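You operate a simulated robot arm through the tools that you are given. There is no shell and no other tool. Be economical: measure what you need, move in short steps, check, and stop when the job is done.

The job below is to be done with a simulated robot arm. You get a single attempt, and the scene is never put back.

TASK
Put two scoops of red beads from the bead tray beside the round box into the box's empty cell.
Fine: turn its lid to that cell and shut again; use the orange-handled scoop and put it back.

Only the result counts: the job must be done as asked and must still hold three seconds after the hand-in. Knocking over, shifting, dropping, spilling or breaking anything else fails it. A push-on lid holds only when it is set on centred and level and pressed home; a screw cap is set on level and turned clockwise until tight.

THE ROBOT
A 7-joint arm with a two-finger parallel gripper, fixed in place. Base frame: the origin is at the foot of the arm, x ahead of it, y to its left, z up; the work surface is at about z = 0.74. Units: m, degrees, N and s.
With the tool pointing down near the work surface it reaches from about 0.3 to 0.68 m from the base axis. Its first joint turns from -66.0 to 66.0 degrees. Payload 1.57 kg.
The tool frame sits at the grasp point between the pads (the TCP): z along the fingers, y along the line on which they close. The tips reach 0.03 m beyond it. The gripper opens to 0.11 m. The fingers are 0.024 m wide and 0.012 m thick; the gripper's body (0.048 by 0.112 m) begins 0.078 m behind the TCP.
Orientation is told as [roll, pitch, yaw] about the base's x, y, z axes, in that order, counted from this pose: with the fingers straight down and closing along the base's y, the tool's x points along the base's -x, its y along +y and its z along -z.

THE INTERFACE
- The arm moves only by the tool servo_tool. Its arguments are lists of equal length, an entry for each row: "travel": the shift along the tool's x, y, z in m, a list of three; "delta_rot": the turn, a rotation vector about the tool's x, y, z in degrees, a list of three; "claw": the opening, from 0 (shut) to 1 (fully open). In form: {"travel": [[dx, dy, dz], ...], "delta_rot": [[ax, ay, az], ...], "claw": [claw, ...]}. A call has 1 to 10 rows; each row shifts and turns the commanded pose from where the row before left it, along the tool's axes as they then stand. Each row takes 0.2 s and may step no farther than 0.05 m and 8.6 degrees from the row before; otherwise, or with a gripper value out of range, the whole call is refused. A pose out of reach is approached as far as the arm can. The call stops where the force on the tool passes 40 N (or 10 N more than at its start, if that is more) or the arm is blocked; 0.2 s more then pass. Each finger travels about 0.108 m/s and halts on what it meets, pressing with about 34 N; the grip force reading is that of the motor and also rises with nothing between the fingers. The clock runs only during rows and for 0.2 s after the last one: add rows that do not move to give the fingers time. The reply holds the time, the measured pose of the TCP, the force on the tool along the base axes, the opening and the grip force, in the units named above and with some noise, with the torque about the TCP (base axes, N m) and any sound that the robot's microphone picked up, and new pictures: "views" is both (left out), scene, wrist or none.
- Cameras (640 x 400 px; columns grow to the right, rows downward): "scene" is fixed at [0.1517, -0.3814, 1.4002]; the picture's right is [0.88, -0.48, 0.00], its down [-0.29, -0.53, -0.80] and it looks along [0.38, 0.70, -0.60] (base axes); focal length 337 px, centre (320, 200). "wrist" rides on the gripper at [0.07, 0.016, -0.141] in the tool frame; the picture's right is [-0.23, 0.97, 0.00], its down [-0.85, -0.20, -0.48] and it looks along [-0.47, -0.11, 0.88] (tool axes); focal length 222 px, centre (320, 200). There is no depth. A picture from a camera that has moved, and an enlarged one, comes with that camera's place and axes in the base frame and with its lens.
- zoom(camera, box): a new picture of the part [left, top, right, bottom] of that camera's present view, enlarged. It takes no simulated time.
- sign_off(): hands the job in; it is judged then, once.

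Work in short steps. Places have to be worked out from the pictures, the camera data and where the tool is seen: move nearer, look again, correct. Check each grasp and each placing, and mend what went wrong. You have 120 turns and 200 pictures in all, those below and enlarged ones among them. Open the gripper and draw the arm clear of the work before you hand the job in, unless the task says otherwise; then end with one line.

The tools are called after ">>>" as a command line: name --argument value ..., lists and objects as JSON in quotes. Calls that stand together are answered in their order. servo_tool: Moves the arm, as the interface text tells. Its arguments: {"type":"object","properties":{"travel":{"type":"array","items":{"type":"array","items":{"type":"number"}}},"delta_rot":{"type":"array","items":{"type":"array","items":{"type":"number"}}},"claw":{"type":"array","items":{"type":"number"}},"views":{"type":"string","enum":["both","scene","wrist","none"]}},"required":["travel","delta_rot","claw"]} The other tools are called the same way: zoom (camera, box) takes an enlarged picture of a part of a camera's view; sign_off () hands the job in.

At the start:

```text
clock: 0.0
position: [0.4375, 0.0695, 1.0497]
tcp_rot: [0.0, -0.1, 0.0]
wrist_force: [-0.3, 0.2, -0.3]
ft_torque: [-0.02, -0.02, 0.01]
gripper_width: 0.11
gripper_force: 0.1
```

scene: 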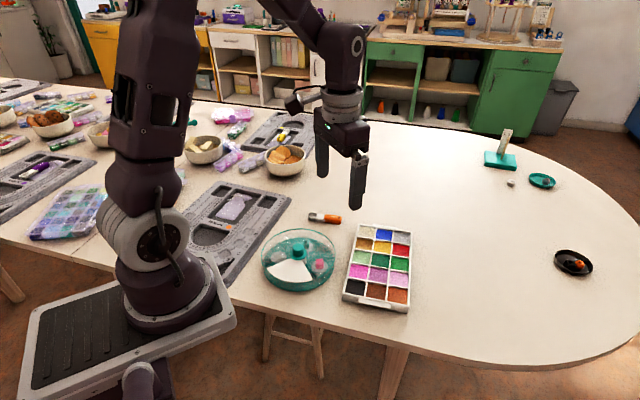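
wrist: 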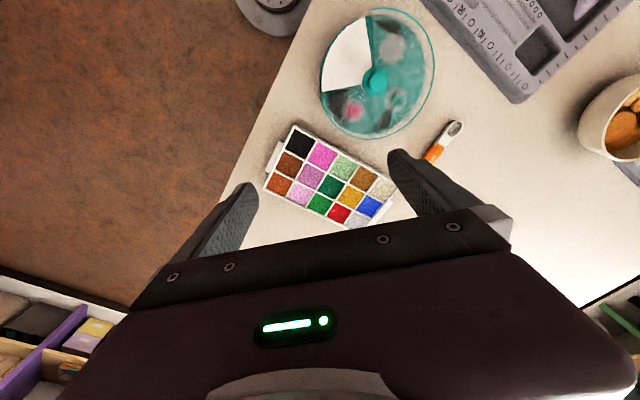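

I'll look closely at the box, tray and scoop first.

>>> zoom --camera "scene" --box '[240, 190, 440, 315]'

>>> zoom --camera "wrist" --box '[240, 0, 480, 240]'

>>> zoom --camera "scene" --box '[460, 110, 620, 290]'

```text
3.20 times, centred on (340, 252) of scene
camera zoom: at [0.1517, -0.3814, 1.4002], right [0.88, -0.48, 0.0], down [-0.29, -0.53, -0.8], along [0.38, 0.7, -0.6], focal length 1079 px, centre (256, 32)
```

zoom: 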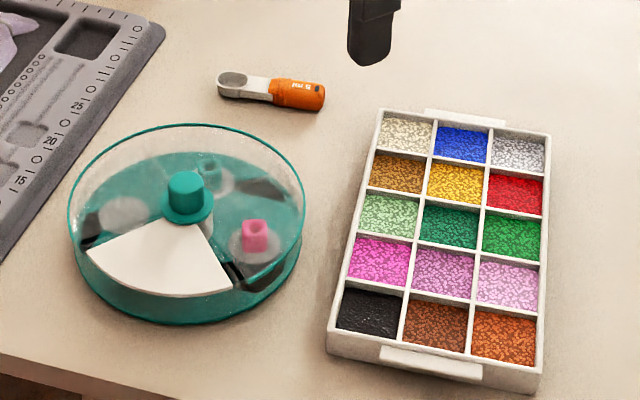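

```text
1.67 times, centred on (360, 120) of wrist
camera zoom: at [0.3676, 0.0854, 1.1911], right [0.23, 0.97, 0.0], down [0.85, -0.2, 0.48], along [0.47, -0.11, -0.88], focal length 370 px, centre (253, 333)
```

zoom: 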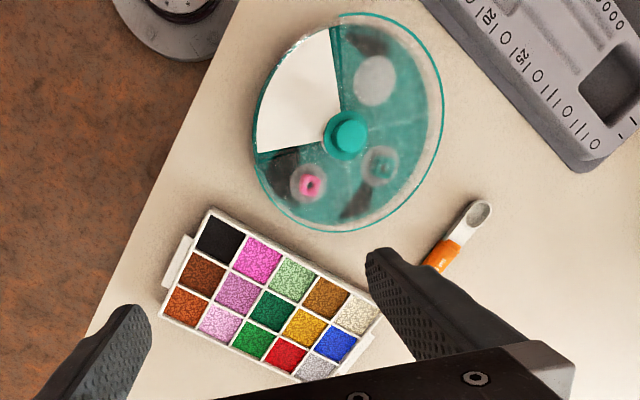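

```text
2.22 times, centred on (540, 200) of scene
camera zoom: at [0.1517, -0.3814, 1.4002], right [0.88, -0.48, 0.0], down [-0.29, -0.53, -0.8], along [0.38, 0.7, -0.6], focal length 750 px, centre (-169, 200)
```

zoom: 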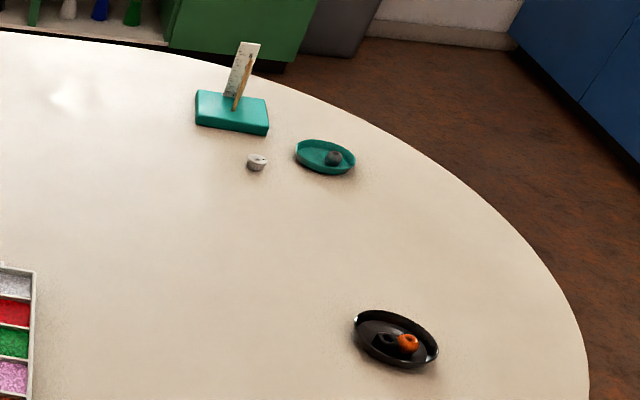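

The box is at about (0.39, 0.165), the scoop at about (0.55, 0.27) and the red beads at about (0.64, 0.07). I'll move the wrist camera over the box to look through the lid.

>>> servo_tool --travel '[[0.03, 0.024, 0.01], [0.03, 0.024, 0.01], [0.03, 0.024, 0.01], [0.03, 0.024, 0.01], [0.02, 0.02, 0.01], [0, 0, 0]]' --delta_rot '[[0, 0, 0], [0, 0, 0], [0, 0, 0], [0, 0, 0], [0, 0, 0], [0, 0, 0]]' --claw '[1, 1, 1, 1, 1, 1]' --views "wrist"

```text
clock: 1.4
position: [0.2963, 0.1882, 0.9981]
tcp_rot: [0.0, 0.2, 0.0]
wrist_force: [-0.5, 0.2, -0.1]
ft_torque: [-0.01, 0.02, -0.01]
gripper_width: 0.11
gripper_force: 0.0
camera wrist: at [0.2261, 0.2037, 1.1403], right [0.23, 0.97, 0.0], down [0.85, -0.2, 0.48], along [0.47, -0.11, -0.88], focal length 222 px, centre (320, 200)
```

wrist: 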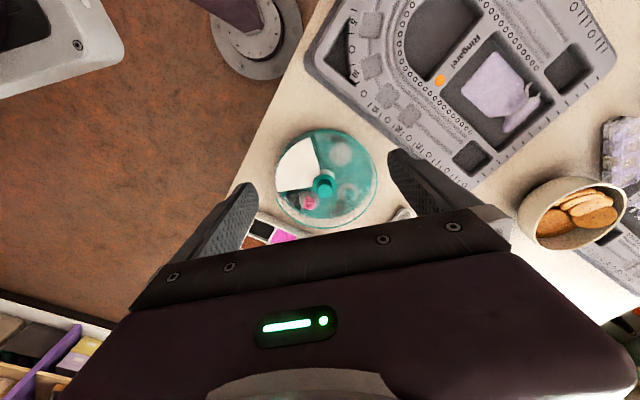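

>>> zoom --camera "wrist" --box '[260, 115, 400, 240]'

>>> zoom --camera "scene" --box '[255, 220, 345, 300]'

```text
3.20 times, centred on (330, 178) of wrist
camera zoom: at [0.2261, 0.2037, 1.1403], right [0.23, 0.97, 0.0], down [0.85, -0.2, 0.48], along [0.47, -0.11, -0.88], focal length 711 px, centre (288, 272)
```

zoom: 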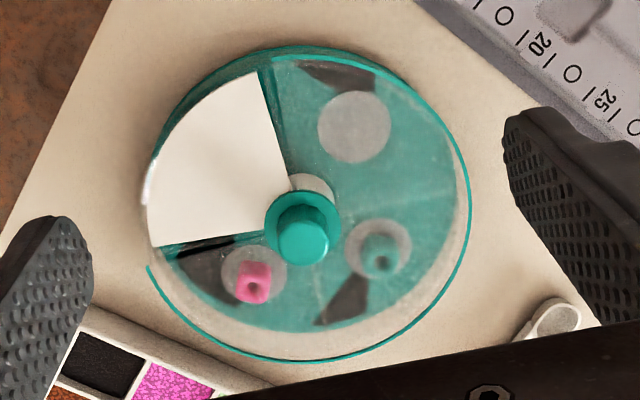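

```text
5.00 times, centred on (300, 260) of scene
camera zoom: at [0.1517, -0.3813, 1.4002], right [0.88, -0.48, 0.0], down [-0.29, -0.53, -0.8], along [0.38, 0.7, -0.6], focal length 1687 px, centre (420, -100)
```

zoom: 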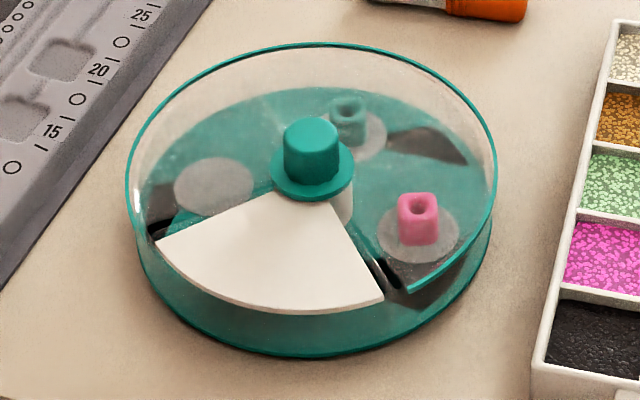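

The white sector looks like the fixed blank under the lid's gap. The next cell clockwise, with a bare disc, is the empty one, while the other two hold a pink and a teal bead. I put the knob at about (0.391, 0.174) with its top at z≈0.80. I'll go above it and pre-turn the wrist.

>>> servo_tool --travel '[[-0.032, -0.005, 0.01], [-0.032, -0.005, 0.01], [-0.031, -0.004, 0.01], [0, 0, 0.018], [0, 0, 0.018], [0, 0, 0.018], [0, 0, 0.018], [0, 0, 0.01], [0, 0, 0.01], [0, 0, 0]]' --delta_rot '[[0, 0, 0], [0, 0, 0], [0, 0, 0], [0, 0, -7.5], [0, 0, -7.5], [0, 0, -7.5], [0, 0, -7.5], [0, 0, -7.5], [0, 0, -7.5], [0, 0, 0]]' --claw '[0.6, 0.6, 0.6, 0.6, 0.6, 0.6, 0.6, 0.6, 0.6, 0.6]'

```text
clock: 3.6
position: [0.3941, 0.1712, 0.879]
tcp_rot: [0.0, 0.0, 45.1]
wrist_force: [-0.2, 0.7, -0.9]
ft_torque: [-0.02, 0.0, 0.0]
gripper_width: 0.0659
gripper_force: 0.0
camera wrist: at [0.3324, 0.1341, 1.0198], right [-0.53, 0.85, 0.0], down [0.75, 0.46, 0.48], along [0.41, 0.25, -0.88], focal length 222 px, centre (320, 200)
```

scene: 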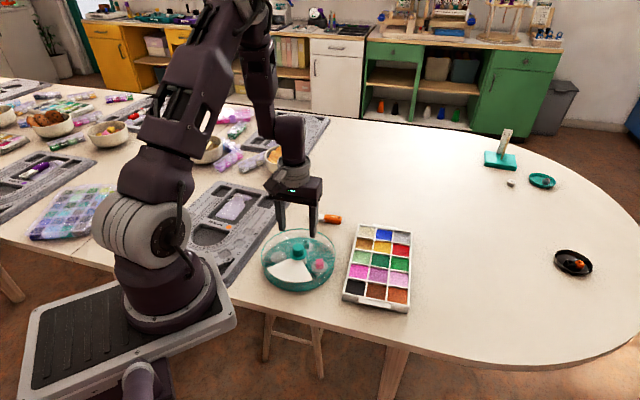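
wrist: 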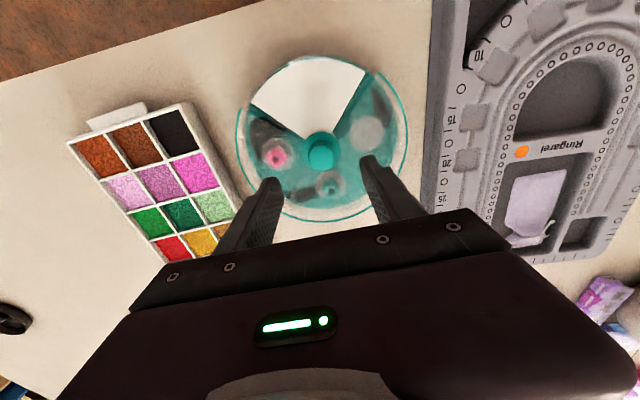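

Slight correction and lower partway, then a closer look.

>>> servo_tool --travel '[[0.003, 0.003, 0.015], [0, 0, 0.015], [0, 0, 0]]' --delta_rot '[[0, 0, 0], [0, 0, 0], [0, 0, 0]]' --claw '[0.6, 0.6, 0.6]'

>>> zoom --camera "scene" --box '[250, 190, 350, 300]'

>>> zoom --camera "wrist" --box '[230, 50, 410, 220]'

```text
clock: 4.4
position: [0.3887, 0.1727, 0.8502]
tcp_rot: [0.0, 0.0, 44.9]
wrist_force: [1.0, -0.3, -0.3]
ft_torque: [-0.01, 0.0, -0.01]
gripper_width: 0.066
gripper_force: 0.1
camera wrist: at [0.3278, 0.1346, 0.9907], right [-0.53, 0.85, 0.0], down [0.75, 0.46, 0.48], along [0.41, 0.25, -0.88], focal length 222 px, centre (320, 200)
```

scene: 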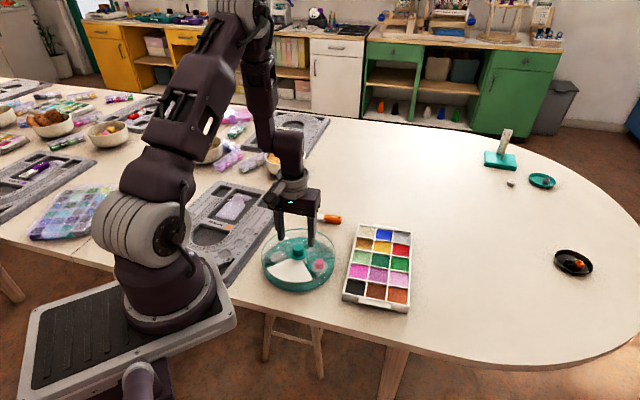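
wrist: 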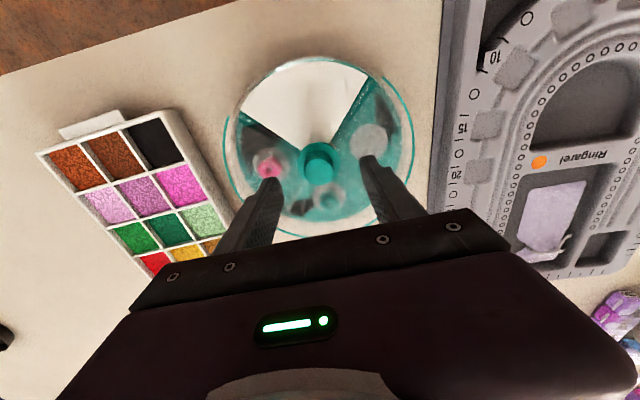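

```text
3.64 times, centred on (300, 245) of scene
camera zoom: at [0.1517, -0.3813, 1.4002], right [0.88, -0.48, 0.0], down [-0.29, -0.53, -0.8], along [0.38, 0.7, -0.6], focal length 1227 px, centre (393, 36)
```

zoom: 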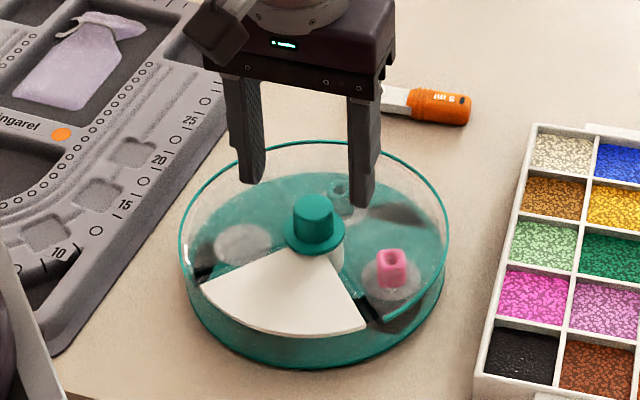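

```text
2.35 times, centred on (320, 135) of wrist
camera zoom: at [0.3278, 0.1346, 0.9907], right [-0.53, 0.85, 0.0], down [0.75, 0.46, 0.48], along [0.41, 0.25, -0.88], focal length 523 px, centre (320, 353)
```

zoom: 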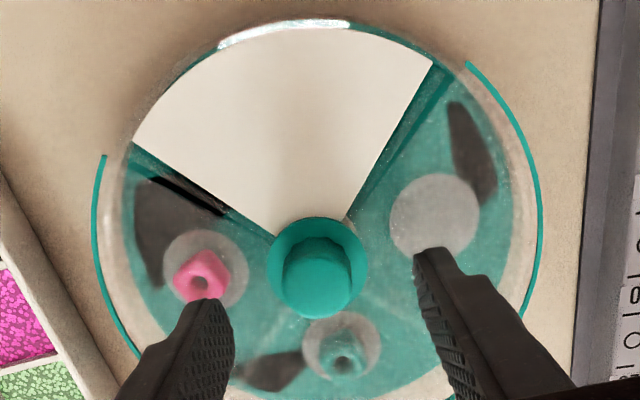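

The knob is centred between the fingers. I'll go down, close on the knob, and check.

>>> servo_tool --travel '[[0, 0, 0.013], [0, 0, 0.012], [0, 0, 0.011], [0, 0, 0], [0, 0, 0], [0, 0, 0], [0, 0, 0]]' --delta_rot '[[0, 0, 0], [0, 0, 0], [0, 0, 0], [0, 0, 0], [0, 0, 0], [0, 0, 0], [0, 0, 0]]' --claw '[0.6, 0.6, 0.6, 0.4, 0.3, 0.2, 0.2]' --views "none"

>>> zoom --camera "scene" --box '[250, 190, 350, 300]'

>>> zoom --camera "wrist" --box '[230, 50, 410, 220]'

```text
clock: 6.0
position: [0.389, 0.1715, 0.812]
tcp_rot: [0.1, 0.1, 45.1]
wrist_force: [5.0, -4.8, 2.7]
ft_torque: [-0.09, -0.24, -0.03]
gripper_width: 0.0266
gripper_force: 34.5
```

```text
3.64 times, centred on (300, 245) of scene
camera zoom: at [0.1518, -0.3815, 1.4002], right [0.88, -0.48, 0.0], down [-0.29, -0.53, -0.8], along [0.38, 0.7, -0.6], focal length 1227 px, centre (393, 36)
```

zoom: 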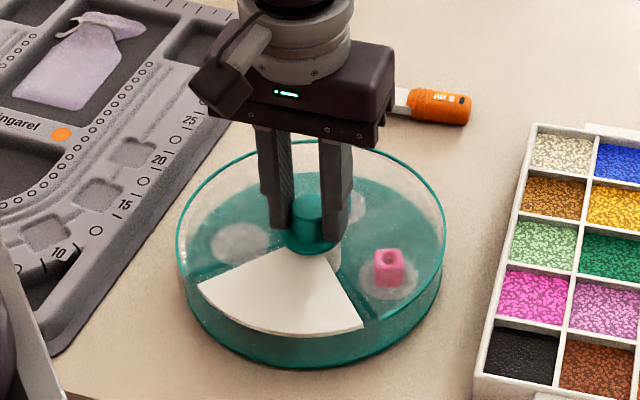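

```text
2.35 times, centred on (320, 135) of wrist
camera zoom: at [0.3271, 0.134, 0.9536], right [-0.53, 0.85, 0.0], down [0.75, 0.46, 0.48], along [0.41, 0.25, -0.88], focal length 523 px, centre (320, 353)
```

zoom: 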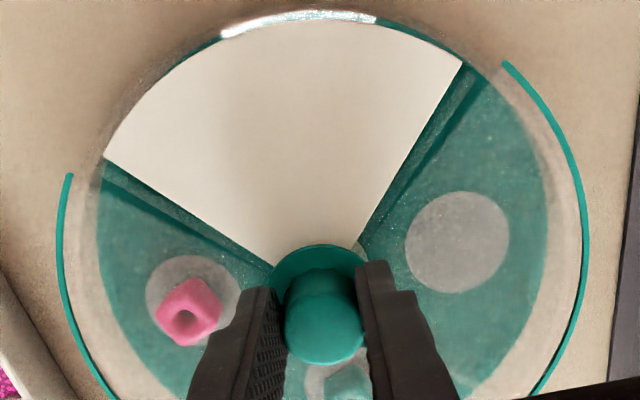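

Knob is gripped (2.7 cm). I'll relieve the side force a little, then turn the lid clockwise by 15° and check that the lid turns and the base stays.

>>> servo_tool --travel '[[0, -0.001, 0], [0, 0, 0], [0, 0, 0], [0, 0, 0]]' --delta_rot '[[0, 0, 0], [0, 0, 5], [0, 0, 5], [0, 0, 5]]' --claw '[0.2, 0.2, 0.2, 0.2]' --views "none"

>>> zoom --camera "scene" --box '[250, 190, 350, 300]'

>>> zoom --camera "wrist" --box '[230, 50, 410, 220]'

```text
clock: 7.1
position: [0.3884, 0.172, 0.811]
tcp_rot: [0.2, -0.1, 30.2]
wrist_force: [-5.6, 1.7, 7.0]
ft_torque: [0.21, -0.09, 0.0]
gripper_width: 0.0271
gripper_force: 33.5
stopped in row 4: the force on the tool passed its limit at 41 N (the readings are from after the stop); the commanded pose is now the measured one
```

```text
3.64 times, centred on (300, 245) of scene
camera zoom: at [0.1515, -0.3814, 1.4003], right [0.88, -0.48, 0.0], down [-0.29, -0.53, -0.8], along [0.38, 0.7, -0.6], focal length 1227 px, centre (393, 36)
```

zoom: 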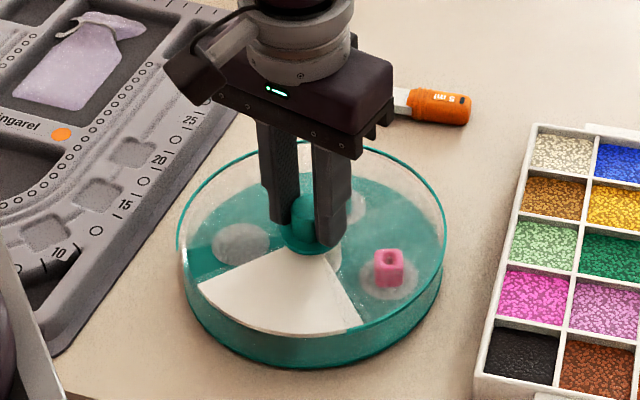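

```text
2.35 times, centred on (320, 135) of wrist
camera zoom: at [0.3193, 0.1509, 0.9531], right [-0.29, 0.96, 0.0], down [0.84, 0.26, 0.48], along [0.46, 0.14, -0.88], focal length 523 px, centre (320, 353)
```

zoom: 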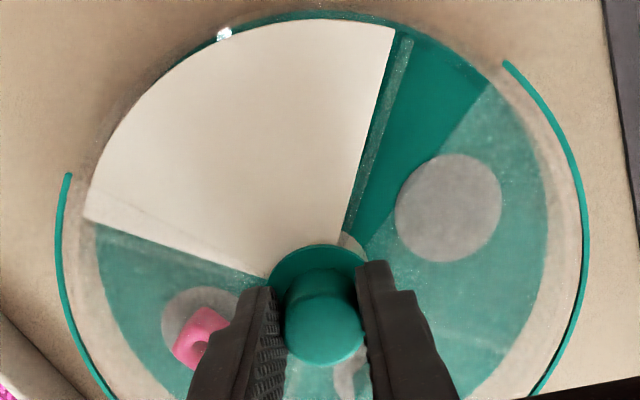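

The lid turns with the knob and the white blank stays fixed. I'll go on in small steps, since the force spiked briefly.

>>> servo_tool --travel '[[0, 0, 0], [0, 0, 0], [0, 0, 0], [0, 0, 0], [0, 0, 0], [0, 0, 0], [0, 0, 0]]' --delta_rot '[[0, 0, 3], [0, 0, 4], [0, 0, 4], [0, 0, 4], [0, 0, 4], [0, 0, 4], [0, 0, 4]]' --claw '[0.2, 0.2, 0.2, 0.2, 0.2, 0.2, 0.2]' --views "none"

```text
clock: 8.7
position: [0.3879, 0.1729, 0.811]
tcp_rot: [0.3, 0.0, 3.2]
wrist_force: [-15.1, 18.5, 24.4]
ft_torque: [0.67, 0.3, 0.07]
gripper_width: 0.0267
gripper_force: 33.9
```

The side load and down-push are growing. I'll ease the tool toward −x,+y and up by a millimetre and read again.

>>> servo_tool --travel '[[0.0007, 0.0008, -0.001], [0, 0, 0]]' --delta_rot '[[0, 0, 0], [0, 0, 0]]' --claw '[0.2, 0.2, 0.2]' --views "none"

```text
refused: the lists must be of equal length
```

Resending with matching lengths.

>>> servo_tool --travel '[[0.0007, 0.0008, -0.001], [0, 0, 0]]' --delta_rot '[[0, 0, 0], [0, 0, 0]]' --claw '[0.2, 0.2]' --views "none"

```text
clock: 9.3
position: [0.3878, 0.172, 0.8118]
tcp_rot: [0.1, 0.1, 3.1]
wrist_force: [0.6, 0.2, 0.6]
ft_torque: [-0.02, 0.0, -0.02]
gripper_width: 0.0269
gripper_force: 34.6
```

Forces vanished. Continue turning.

>>> servo_tool --travel '[[0, 0, 0], [0, 0, 0], [0, 0, 0], [0, 0, 0], [0, 0, 0]]' --delta_rot '[[0, 0, 4], [0, 0, 4], [0, 0, 4], [0, 0, 4], [0, 0, 4]]' --claw '[0.2, 0.2, 0.2, 0.2, 0.2]' --views "none"

```text
clock: 10.5
position: [0.3863, 0.1732, 0.8114]
tcp_rot: [0.1, 0.1, -16.9]
wrist_force: [-0.2, -0.6, -0.7]
ft_torque: [-0.01, 0.03, -0.01]
gripper_width: 0.0268
gripper_force: 33.9
```

>>> servo_tool --travel '[[0, 0, 0], [0, 0, 0], [0, 0, 0], [0, 0, 0], [0, 0, 0], [0, 0, 0]]' --delta_rot '[[0, 0, 4], [0, 0, 4], [0, 0, 4], [0, 0, 4], [0, 0, 4], [0, 0, 4]]' --claw '[0.2, 0.2, 0.2, 0.2, 0.2, 0.2]' --views "none"

>>> zoom --camera "scene" --box '[250, 190, 350, 300]'

>>> zoom --camera "wrist" --box '[230, 50, 410, 220]'

```text
clock: 11.9
position: [0.3866, 0.1724, 0.8131]
tcp_rot: [0.0, 0.1, -40.9]
wrist_force: [0.0, 0.5, -1.0]
ft_torque: [0.03, 0.0, 0.03]
gripper_width: 0.0269
gripper_force: 34.5
```

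```text
3.64 times, centred on (300, 245) of scene
camera zoom: at [0.1518, -0.3813, 1.4002], right [0.88, -0.48, 0.0], down [-0.29, -0.53, -0.8], along [0.38, 0.7, -0.6], focal length 1227 px, centre (393, 36)
```

zoom: 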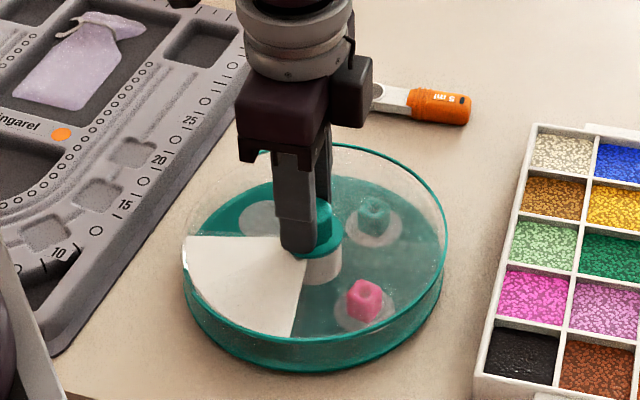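

```text
2.35 times, centred on (320, 135) of wrist
camera zoom: at [0.3449, 0.2305, 0.9539], right [0.81, 0.59, 0.0], down [0.52, -0.71, 0.48], along [0.28, -0.38, -0.88], focal length 523 px, centre (320, 353)
```

zoom: 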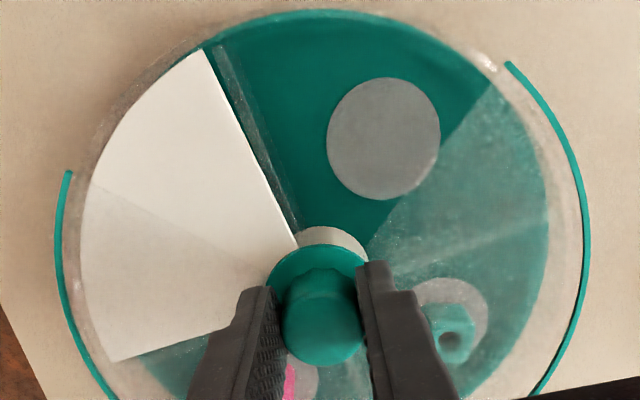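

The base was dragged along for the last ~30° once the down-pressure was gone. I'll press down slightly, as at first, and continue turning the lid only.

>>> servo_tool --travel '[[0, 0, 0.001], [0, 0, 0.001], [0, 0, 0], [0, 0, 0], [0, 0, 0]]' --delta_rot '[[0, 0, 0], [0, 0, 0], [0, 0, 4], [0, 0, 4], [0, 0, 0]]' --claw '[0.2, 0.2, 0.2, 0.2, 0.2]' --views "none"

>>> zoom --camera "scene" --box '[250, 190, 350, 300]'

```text
clock: 13.1
position: [0.3866, 0.1728, 0.8098]
tcp_rot: [0.3, 0.2, -48.9]
wrist_force: [-3.0, 0.3, 31.1]
ft_torque: [-0.08, 0.02, 0.02]
gripper_width: 0.0268
gripper_force: 34.1
```

```text
3.64 times, centred on (300, 245) of scene
camera zoom: at [0.1513, -0.3815, 1.4002], right [0.88, -0.48, 0.0], down [-0.29, -0.53, -0.8], along [0.38, 0.7, -0.6], focal length 1227 px, centre (393, 36)
```

zoom: 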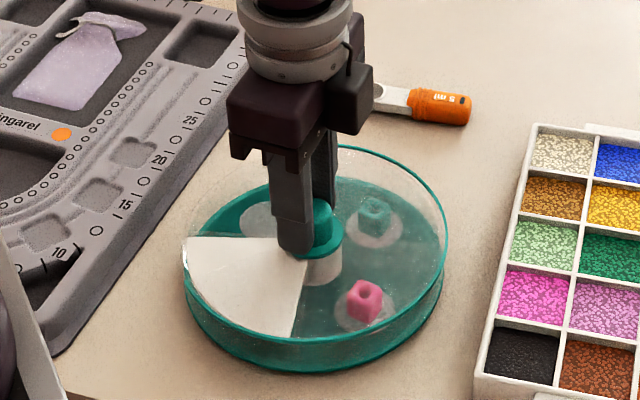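

With pressure the base holds still. Continue.

>>> servo_tool --travel '[[0, 0, 0], [0, 0, 0], [0, 0, 0], [0, 0, 0], [0, 0, 0]]' --delta_rot '[[0, 0, 4], [0, 0, 4], [0, 0, 4], [0, 0, 4], [0, 0, 4]]' --claw '[0.2, 0.2, 0.2, 0.2, 0.2]' --views "none"

>>> zoom --camera "scene" --box '[250, 190, 350, 300]'

>>> zoom --camera "wrist" --box '[230, 50, 410, 220]'

```text
clock: 14.3
position: [0.388, 0.1744, 0.8092]
tcp_rot: [0.1, 0.3, -68.9]
wrist_force: [7.9, 5.8, 6.4]
ft_torque: [0.13, -0.3, 0.0]
gripper_width: 0.0271
gripper_force: 33.9
```

```text
3.64 times, centred on (300, 245) of scene
camera zoom: at [0.1518, -0.3813, 1.4003], right [0.88, -0.48, 0.0], down [-0.29, -0.53, -0.8], along [0.38, 0.7, -0.6], focal length 1227 px, centre (393, 36)
```

zoom: 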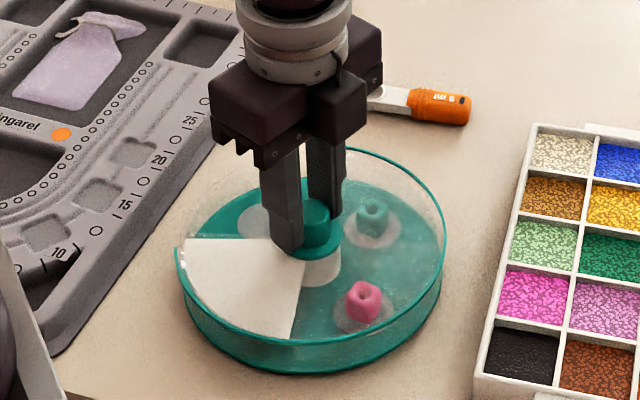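

```text
2.35 times, centred on (320, 135) of wrist
camera zoom: at [0.3771, 0.244, 0.9519], right [0.99, 0.14, 0.0], down [0.12, -0.87, 0.48], along [0.07, -0.47, -0.88], focal length 523 px, centre (320, 353)
```

zoom: 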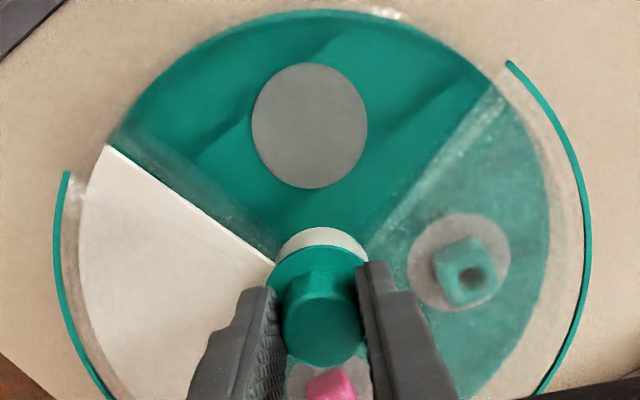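

The empty cell is now open. I'll release the knob and rise.

>>> servo_tool --travel '[[0, 0, 0], [0, 0, 0], [0, 0, 0], [0, 0, -0.03], [0, 0, -0.04], [0, 0, -0.04], [0, 0, 0]]' --delta_rot '[[0, 0, 0], [0, 0, 0], [0, 0, 0], [0, 0, 0], [0, 0, -8], [0, 0, -8], [0, 0, -8]]' --claw '[0.4, 0.6, 0.6, 0.6, 0.6, 0.6, 0.6]'

>>> zoom --camera "scene" --box '[250, 190, 350, 300]'

```text
clock: 15.9
position: [0.3879, 0.174, 0.9202]
tcp_rot: [0.0, 0.3, -44.7]
wrist_force: [0.6, -0.6, 0.4]
ft_torque: [-0.02, 0.0, 0.01]
gripper_width: 0.0661
gripper_force: 0.1
camera wrist: at [0.3494, 0.2336, 1.0623], right [0.85, 0.53, 0.0], down [0.47, -0.75, 0.48], along [0.25, -0.4, -0.88], focal length 222 px, centre (320, 200)
```

scene: 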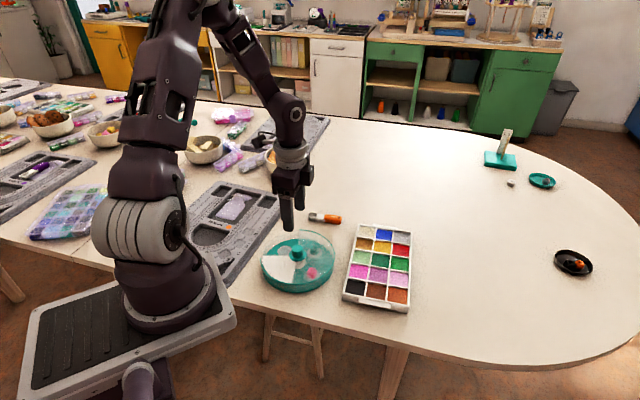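
wrist: 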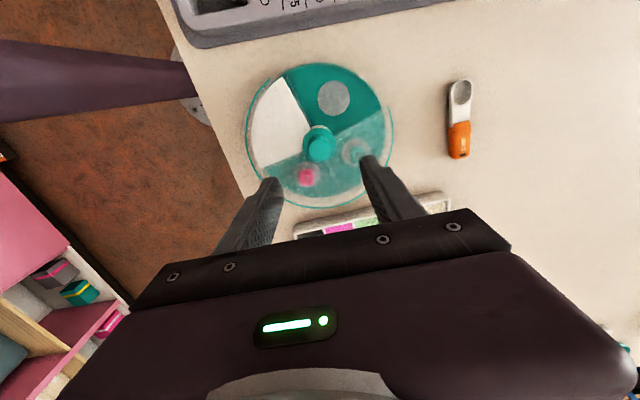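

```text
3.64 times, centred on (300, 245) of scene
camera zoom: at [0.1517, -0.3814, 1.4002], right [0.88, -0.48, 0.0], down [-0.29, -0.53, -0.8], along [0.38, 0.7, -0.6], focal length 1227 px, centre (393, 36)
```

zoom: 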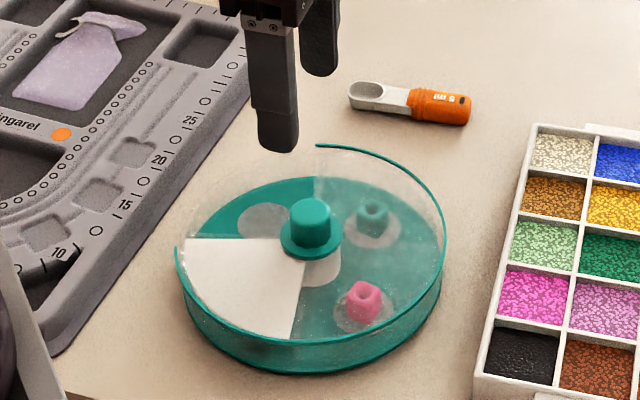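

The opening now sits over the empty cell. The scoop handle is centred near (0.553, 0.276), its axis matching a gripper yaw of about −42°. I'll go above it.

>>> servo_tool --travel '[[-0.009, 0.0377, 0.0], [-0.009, 0.0377, 0.01], [-0.009, 0.0377, 0.018], [-0.009, 0.0377, 0.018], [-0.009, 0.0377, 0.018], [0, 0, 0.016], [0, 0, 0]]' --delta_rot '[[0, 0, 0], [0, 0, 0], [0, 0, 0], [0, 0, 0], [0, 0, 0], [0, 0, -2.7], [0, 0, 0]]' --claw '[0.5, 0.5, 0.5, 0.5, 0.5, 0.5, 0.5]' --views "none"

>>> zoom --camera "wrist" --box '[240, 80, 400, 240]'

>>> zoom --camera "scene" --box '[280, 160, 380, 250]'

```text
clock: 17.5
position: [0.5531, 0.2748, 0.8392]
tcp_rot: [0.0, 0.1, -42.1]
wrist_force: [0.3, -0.1, -0.4]
ft_torque: [-0.02, 0.02, -0.03]
gripper_width: 0.0551
gripper_force: 0.0
```

```text
2.50 times, centred on (320, 160) of wrist
camera zoom: at [0.5122, 0.3344, 0.981], right [0.82, 0.57, 0.0], down [0.5, -0.72, 0.48], along [0.27, -0.39, -0.88], focal length 555 px, centre (320, 300)
```

zoom: 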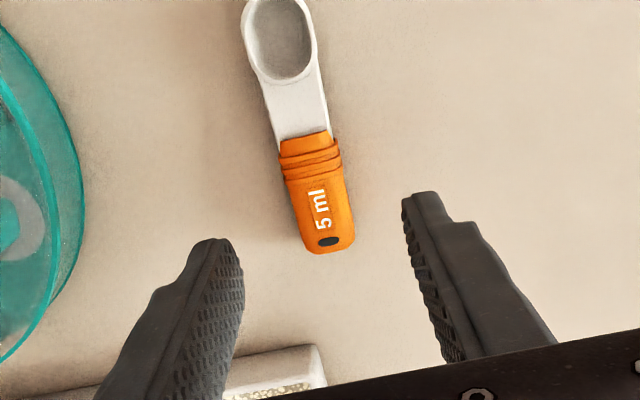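

```text
4.44 times, centred on (330, 205) of scene
camera zoom: at [0.1517, -0.3814, 1.4002], right [0.88, -0.48, 0.0], down [-0.29, -0.53, -0.8], along [0.38, 0.7, -0.6], focal length 1499 px, centre (276, 178)
```

zoom: 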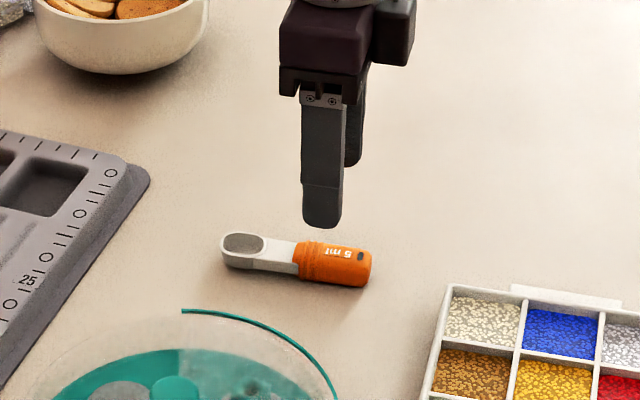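

Handle is well under the TCP. I'll lower to z≈0.777 (tips ~7 mm above the table), then close.

>>> servo_tool --travel '[[0, -0.001, 0.02], [0, 0, 0.02], [0, 0, 0.015], [0, 0, 0.009], [0, 0, 0], [0, 0, 0], [0, 0, 0], [0, 0, 0]]' --delta_rot '[[0, 0, 0], [0, 0, 0], [0, 0, 0], [0, 0, 0], [0, 0, 0], [0, 0, 0], [0, 0, 0], [0, 0, 0]]' --claw '[0.5, 0.5, 0.5, 0.5, 0.3, 0.1, 0.1, 0.1]' --views "none"

>>> zoom --camera "wrist" --box '[240, 80, 400, 240]'

>>> zoom --camera "scene" --box '[280, 160, 380, 250]'

```text
clock: 19.3
position: [0.5513, 0.2746, 0.7775]
tcp_rot: [0.1, 0.2, -42.1]
wrist_force: [0.2, -0.4, -0.7]
ft_torque: [-0.01, -0.01, -0.06]
gripper_width: 0.0217
gripper_force: 34.0
```

```text
2.50 times, centred on (320, 160) of wrist
camera zoom: at [0.5109, 0.3325, 0.9186], right [0.82, 0.57, 0.0], down [0.5, -0.72, 0.48], along [0.27, -0.39, -0.88], focal length 555 px, centre (320, 300)
```

zoom: 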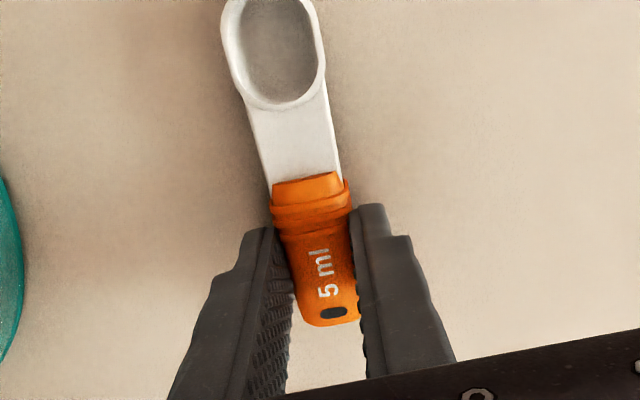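

```text
4.44 times, centred on (330, 205) of scene
camera zoom: at [0.1517, -0.3813, 1.4002], right [0.88, -0.48, 0.0], down [-0.29, -0.53, -0.8], along [0.38, 0.7, -0.6], focal length 1499 px, centre (276, 178)
```

zoom: 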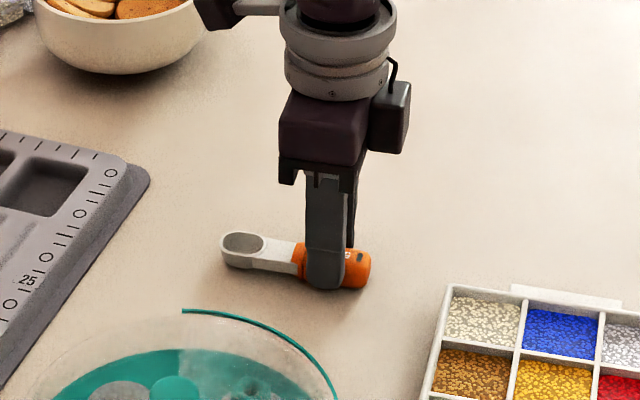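

Firm grasp at 2.2 cm. I'll lift and check that the scoop hangs level.

>>> servo_tool --travel '[[0, 0, -0.015], [0, 0, -0.03], [0, 0, -0.03], [0, 0, -0.03], [0, 0, 0]]' --delta_rot '[[0, 0, 0], [0, 0, 0], [0, 0, 4], [0, 0, 4], [0, 0, 5]]' --claw '[0.1, 0.1, 0.1, 0.1, 0.1]' --views "none"

>>> zoom --camera "scene" --box '[270, 120, 390, 240]'

```text
clock: 20.5
position: [0.5507, 0.276, 0.8824]
tcp_rot: [0.1, 0.2, -55.2]
wrist_force: [-0.8, 0.1, -1.2]
ft_torque: [0.01, 0.01, 0.01]
gripper_width: 0.0215
gripper_force: 34.0
```

```text
3.33 times, centred on (330, 180) of scene
camera zoom: at [0.1517, -0.3814, 1.4002], right [0.88, -0.48, 0.0], down [-0.29, -0.53, -0.8], along [0.38, 0.7, -0.6], focal length 1124 px, centre (287, 267)
```

zoom: 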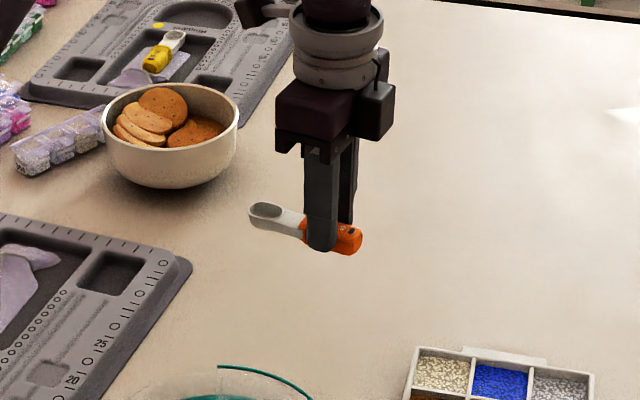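

Scoop is held level. I'll travel over the red cell at z≈0.88.

>>> servo_tool --travel '[[-0.0403, -0.0071, 0], [-0.0403, -0.0071, 0], [-0.0403, -0.0071, 0], [-0.0403, -0.0071, 0], [-0.0403, -0.0071, 0], [-0.0403, -0.0071, 0], [-0.0403, -0.0071, 0], [0, 0, 0]]' --delta_rot '[[0, 0, 0], [0, 0, 0], [0, 0, 0], [0, 0, 0], [0, 0, 0], [0, 0, 0], [0, 0, 0], [0, 0, 0]]' --claw '[0.1, 0.1, 0.1, 0.1, 0.1, 0.1, 0.1, 0.1]'

>>> zoom --camera "scene" --box '[330, 190, 450, 310]'

>>> zoom --camera "wrist" --box '[220, 60, 420, 220]'

```text
clock: 22.3
position: [0.671, 0.0147, 0.8822]
tcp_rot: [0.1, 0.2, -55.1]
wrist_force: [0.2, -0.3, -0.4]
ft_torque: [0.0, -0.02, 0.03]
gripper_width: 0.0216
gripper_force: 33.7
camera wrist: at [0.6451, 0.0808, 1.0244], right [0.93, 0.37, 0.0], down [0.33, -0.82, 0.48], along [0.18, -0.44, -0.88], focal length 222 px, centre (320, 200)
```

scene: 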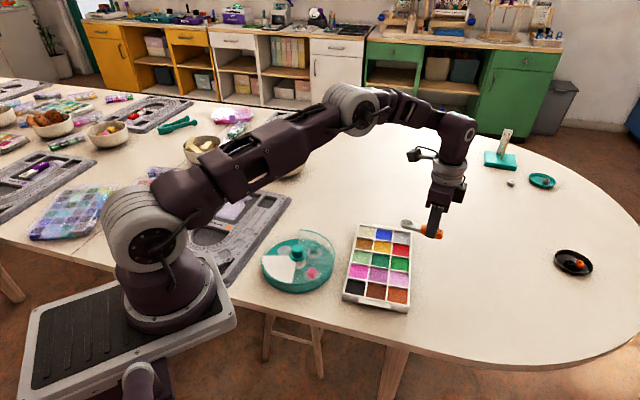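
wrist: 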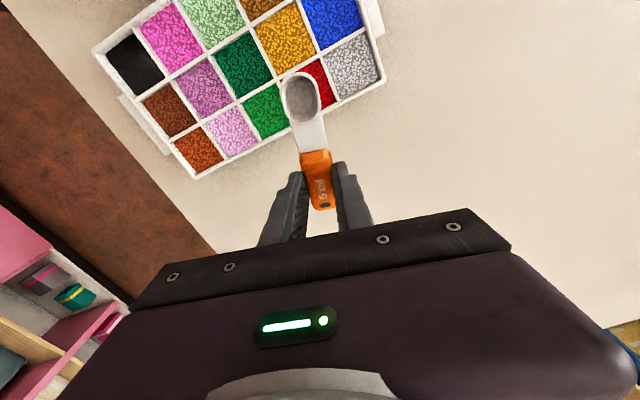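

```text
3.33 times, centred on (390, 250) of scene
camera zoom: at [0.1517, -0.3814, 1.4002], right [0.88, -0.48, 0.0], down [-0.29, -0.53, -0.8], along [0.38, 0.7, -0.6], focal length 1124 px, centre (87, 33)
```

zoom: 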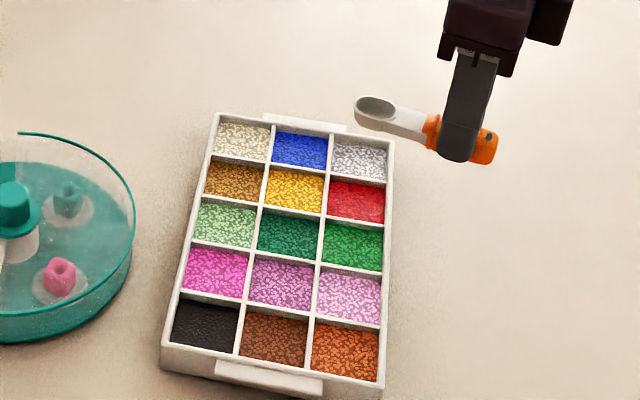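

```text
2.50 times, centred on (320, 140) of wrist
camera zoom: at [0.6451, 0.0808, 1.0244], right [0.93, 0.37, 0.0], down [0.33, -0.82, 0.48], along [0.18, -0.44, -0.88], focal length 555 px, centre (320, 350)
```

zoom: 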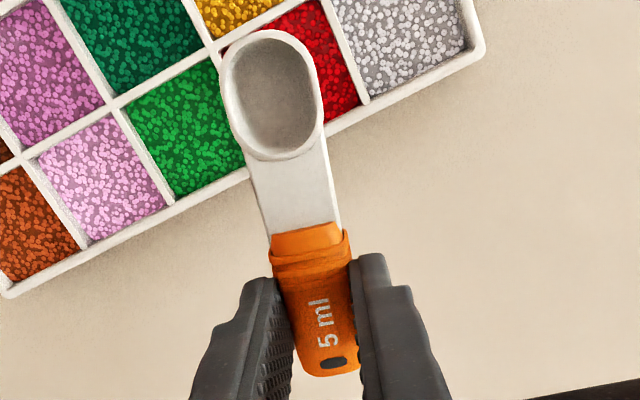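

The bowl is over the red cell; its centre I put at (0.6355, 0.0667). I'll tilt the bowl nose-down 40° in place at this height.

>>> servo_tool --travel '[[0, 0, 0], [0, 0, 0], [0, 0, 0], [0, 0, 0], [0, 0, 0], [0, 0, 0]]' --delta_rot '[[0, -8, 0], [0, -8, 0], [0, -8, 0], [0, -8, 0], [0, -8, 0], [0, 0, 0]]' --claw '[0.1, 0.1, 0.1, 0.1, 0.1, 0.1]' --views "none"

>>> zoom --camera "scene" --box '[350, 170, 450, 270]'

>>> zoom --camera "wrist" --box '[220, 60, 420, 220]'

```text
clock: 23.7
position: [0.6724, 0.0138, 0.881]
tcp_rot: [0.2, -39.9, -55.3]
wrist_force: [-0.1, 0.0, -0.2]
ft_torque: [0.04, 0.04, 0.02]
gripper_width: 0.0216
gripper_force: 33.1
```

```text
4.00 times, centred on (400, 220) of scene
camera zoom: at [0.1517, -0.3813, 1.4002], right [0.88, -0.48, 0.0], down [-0.29, -0.53, -0.8], along [0.38, 0.7, -0.6], focal length 1349 px, centre (0, 120)
```

zoom: 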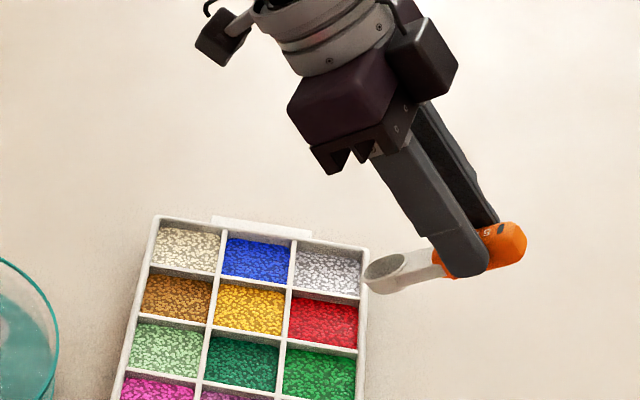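

```text
2.50 times, centred on (320, 140) of wrist
camera zoom: at [0.6028, 0.1416, 0.9455], right [0.9, 0.41, 0.15], down [0.03, -0.4, 0.92], along [0.44, -0.82, -0.37], focal length 555 px, centre (320, 350)
```

zoom: 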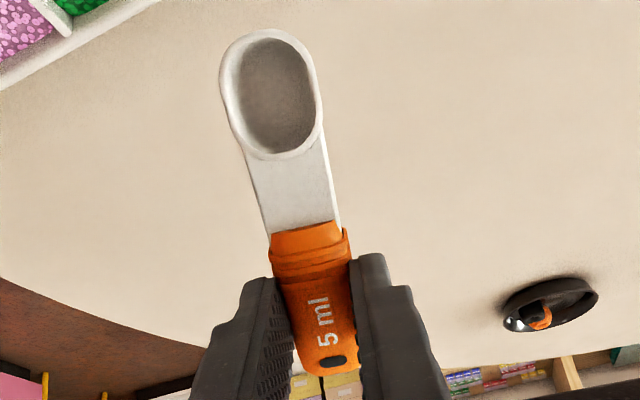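

The model matches the picture. I'll shift forward 2.2 cm and descend to just above the beads.

>>> servo_tool --travel '[[0.0167, 0, -0.014], [0.0116, 0, 0.0138], [0.0096, 0, 0.0115], [0, 0, 0]]' --delta_rot '[[0, 0, 0], [0, 0, 0], [0, 0, 0], [0, 0, 0]]' --claw '[0.1, 0.1, 0.1, 0.1]' --views "none"

>>> zoom --camera "scene" --box '[350, 190, 430, 270]'

>>> zoom --camera "wrist" --box '[220, 40, 420, 220]'

```text
clock: 24.7
position: [0.6582, 0.0319, 0.8478]
tcp_rot: [0.2, -39.7, -55.3]
wrist_force: [-0.4, -0.1, 0.1]
ft_torque: [0.0, -0.04, -0.05]
gripper_width: 0.0213
gripper_force: 34.2
```

```text
5.00 times, centred on (390, 230) of scene
camera zoom: at [0.1517, -0.3813, 1.4002], right [0.88, -0.48, 0.0], down [-0.29, -0.53, -0.8], along [0.38, 0.7, -0.6], focal length 1687 px, centre (-30, 50)
```

zoom: 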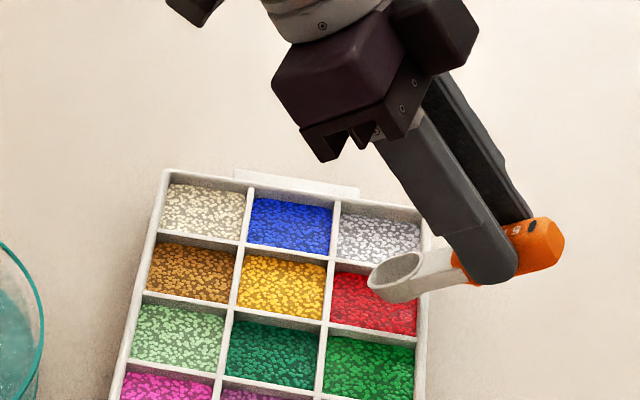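

```text
2.22 times, centred on (320, 130) of wrist
camera zoom: at [0.5895, 0.1593, 0.912], right [0.9, 0.41, 0.15], down [0.04, -0.4, 0.92], along [0.44, -0.82, -0.38], focal length 494 px, centre (320, 356)
```

zoom: 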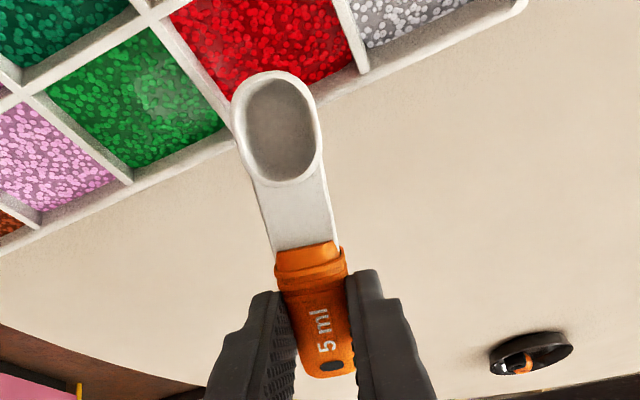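

I'll shift 3 mm sideways and lower the nose in small steps into the red beads, watching the force.

>>> servo_tool --travel '[[0, 0.003, 0], [0.0051, 0, 0.0061], [0.0051, 0, 0.0061], [0, 0, 0]]' --delta_rot '[[0, 0, 0], [0, 0, 0], [0, 0, 0], [0, 0, 0]]' --claw '[0.1, 0.1, 0.1, 0.1]' --views "none"

>>> zoom --camera "scene" --box '[350, 190, 430, 270]'

>>> zoom --camera "wrist" --box '[220, 40, 420, 220]'

```text
clock: 25.7
position: [0.6629, 0.0325, 0.8323]
tcp_rot: [0.3, -39.9, -55.3]
wrist_force: [-4.2, 3.2, 11.5]
ft_torque: [0.51, 0.27, 0.05]
gripper_width: 0.0215
gripper_force: 34.2
```

```text
5.00 times, centred on (390, 230) of scene
camera zoom: at [0.1514, -0.3813, 1.4003], right [0.88, -0.48, 0.0], down [-0.29, -0.53, -0.8], along [0.38, 0.7, -0.6], focal length 1687 px, centre (-30, 50)
```

zoom: 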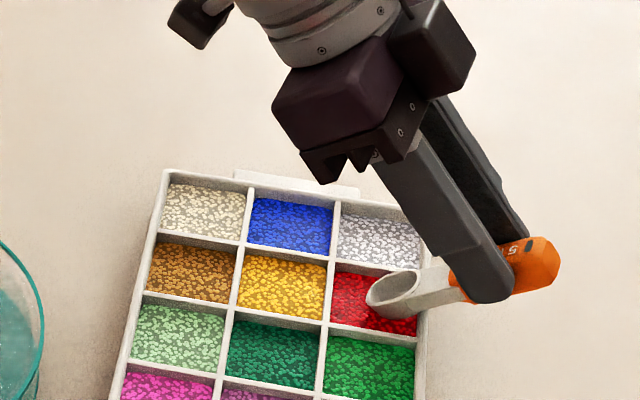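

```text
2.22 times, centred on (320, 130) of wrist
camera zoom: at [0.5928, 0.1609, 0.8959], right [0.9, 0.41, 0.15], down [0.03, -0.4, 0.91], along [0.44, -0.82, -0.38], focal length 494 px, centre (320, 356)
```

zoom: 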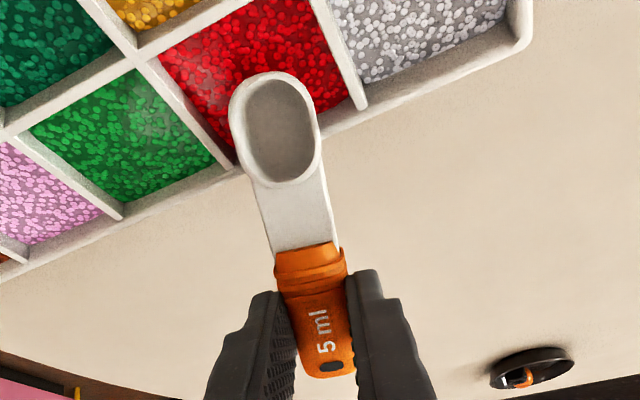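

Contact at 11 N; it could be the near wall. I'll back up 5 mm, move 10 mm further into the cell, and lower again.

>>> servo_tool --travel '[[-0.0032, 0, -0.0038], [0.0077, 0, -0.0064], [0.0019, 0, 0.0023], [0, 0, 0]]' --delta_rot '[[0, 0, 0], [0, 0, 0], [0, 0, 0], [0, 0, 0]]' --claw '[0.1, 0.1, 0.1, 0.1]' --views "none"

>>> zoom --camera "scene" --box '[360, 210, 420, 270]'

>>> zoom --camera "wrist" --box '[240, 40, 400, 160]'

```text
clock: 26.7
position: [0.6569, 0.0421, 0.8332]
tcp_rot: [0.1, -39.8, -55.2]
wrist_force: [0.4, -0.3, 0.2]
ft_torque: [-0.04, 0.0, 0.0]
gripper_width: 0.0215
gripper_force: 34.1
```

```text
6.67 times, centred on (390, 240) of scene
camera zoom: at [0.1517, -0.3814, 1.4002], right [0.88, -0.48, 0.0], down [-0.29, -0.53, -0.8], along [0.38, 0.7, -0.6], focal length 2249 px, centre (-147, -67)
```

zoom: 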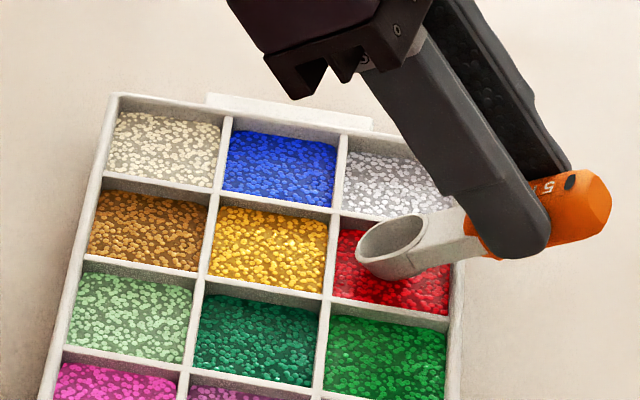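

```text
3.33 times, centred on (320, 100) of wrist
camera zoom: at [0.5871, 0.1698, 0.8975], right [0.9, 0.41, 0.15], down [0.04, -0.4, 0.91], along [0.44, -0.82, -0.38], focal length 740 px, centre (320, 533)
```

zoom: 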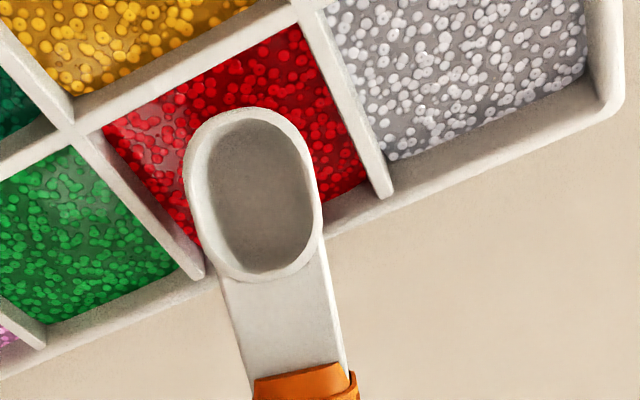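

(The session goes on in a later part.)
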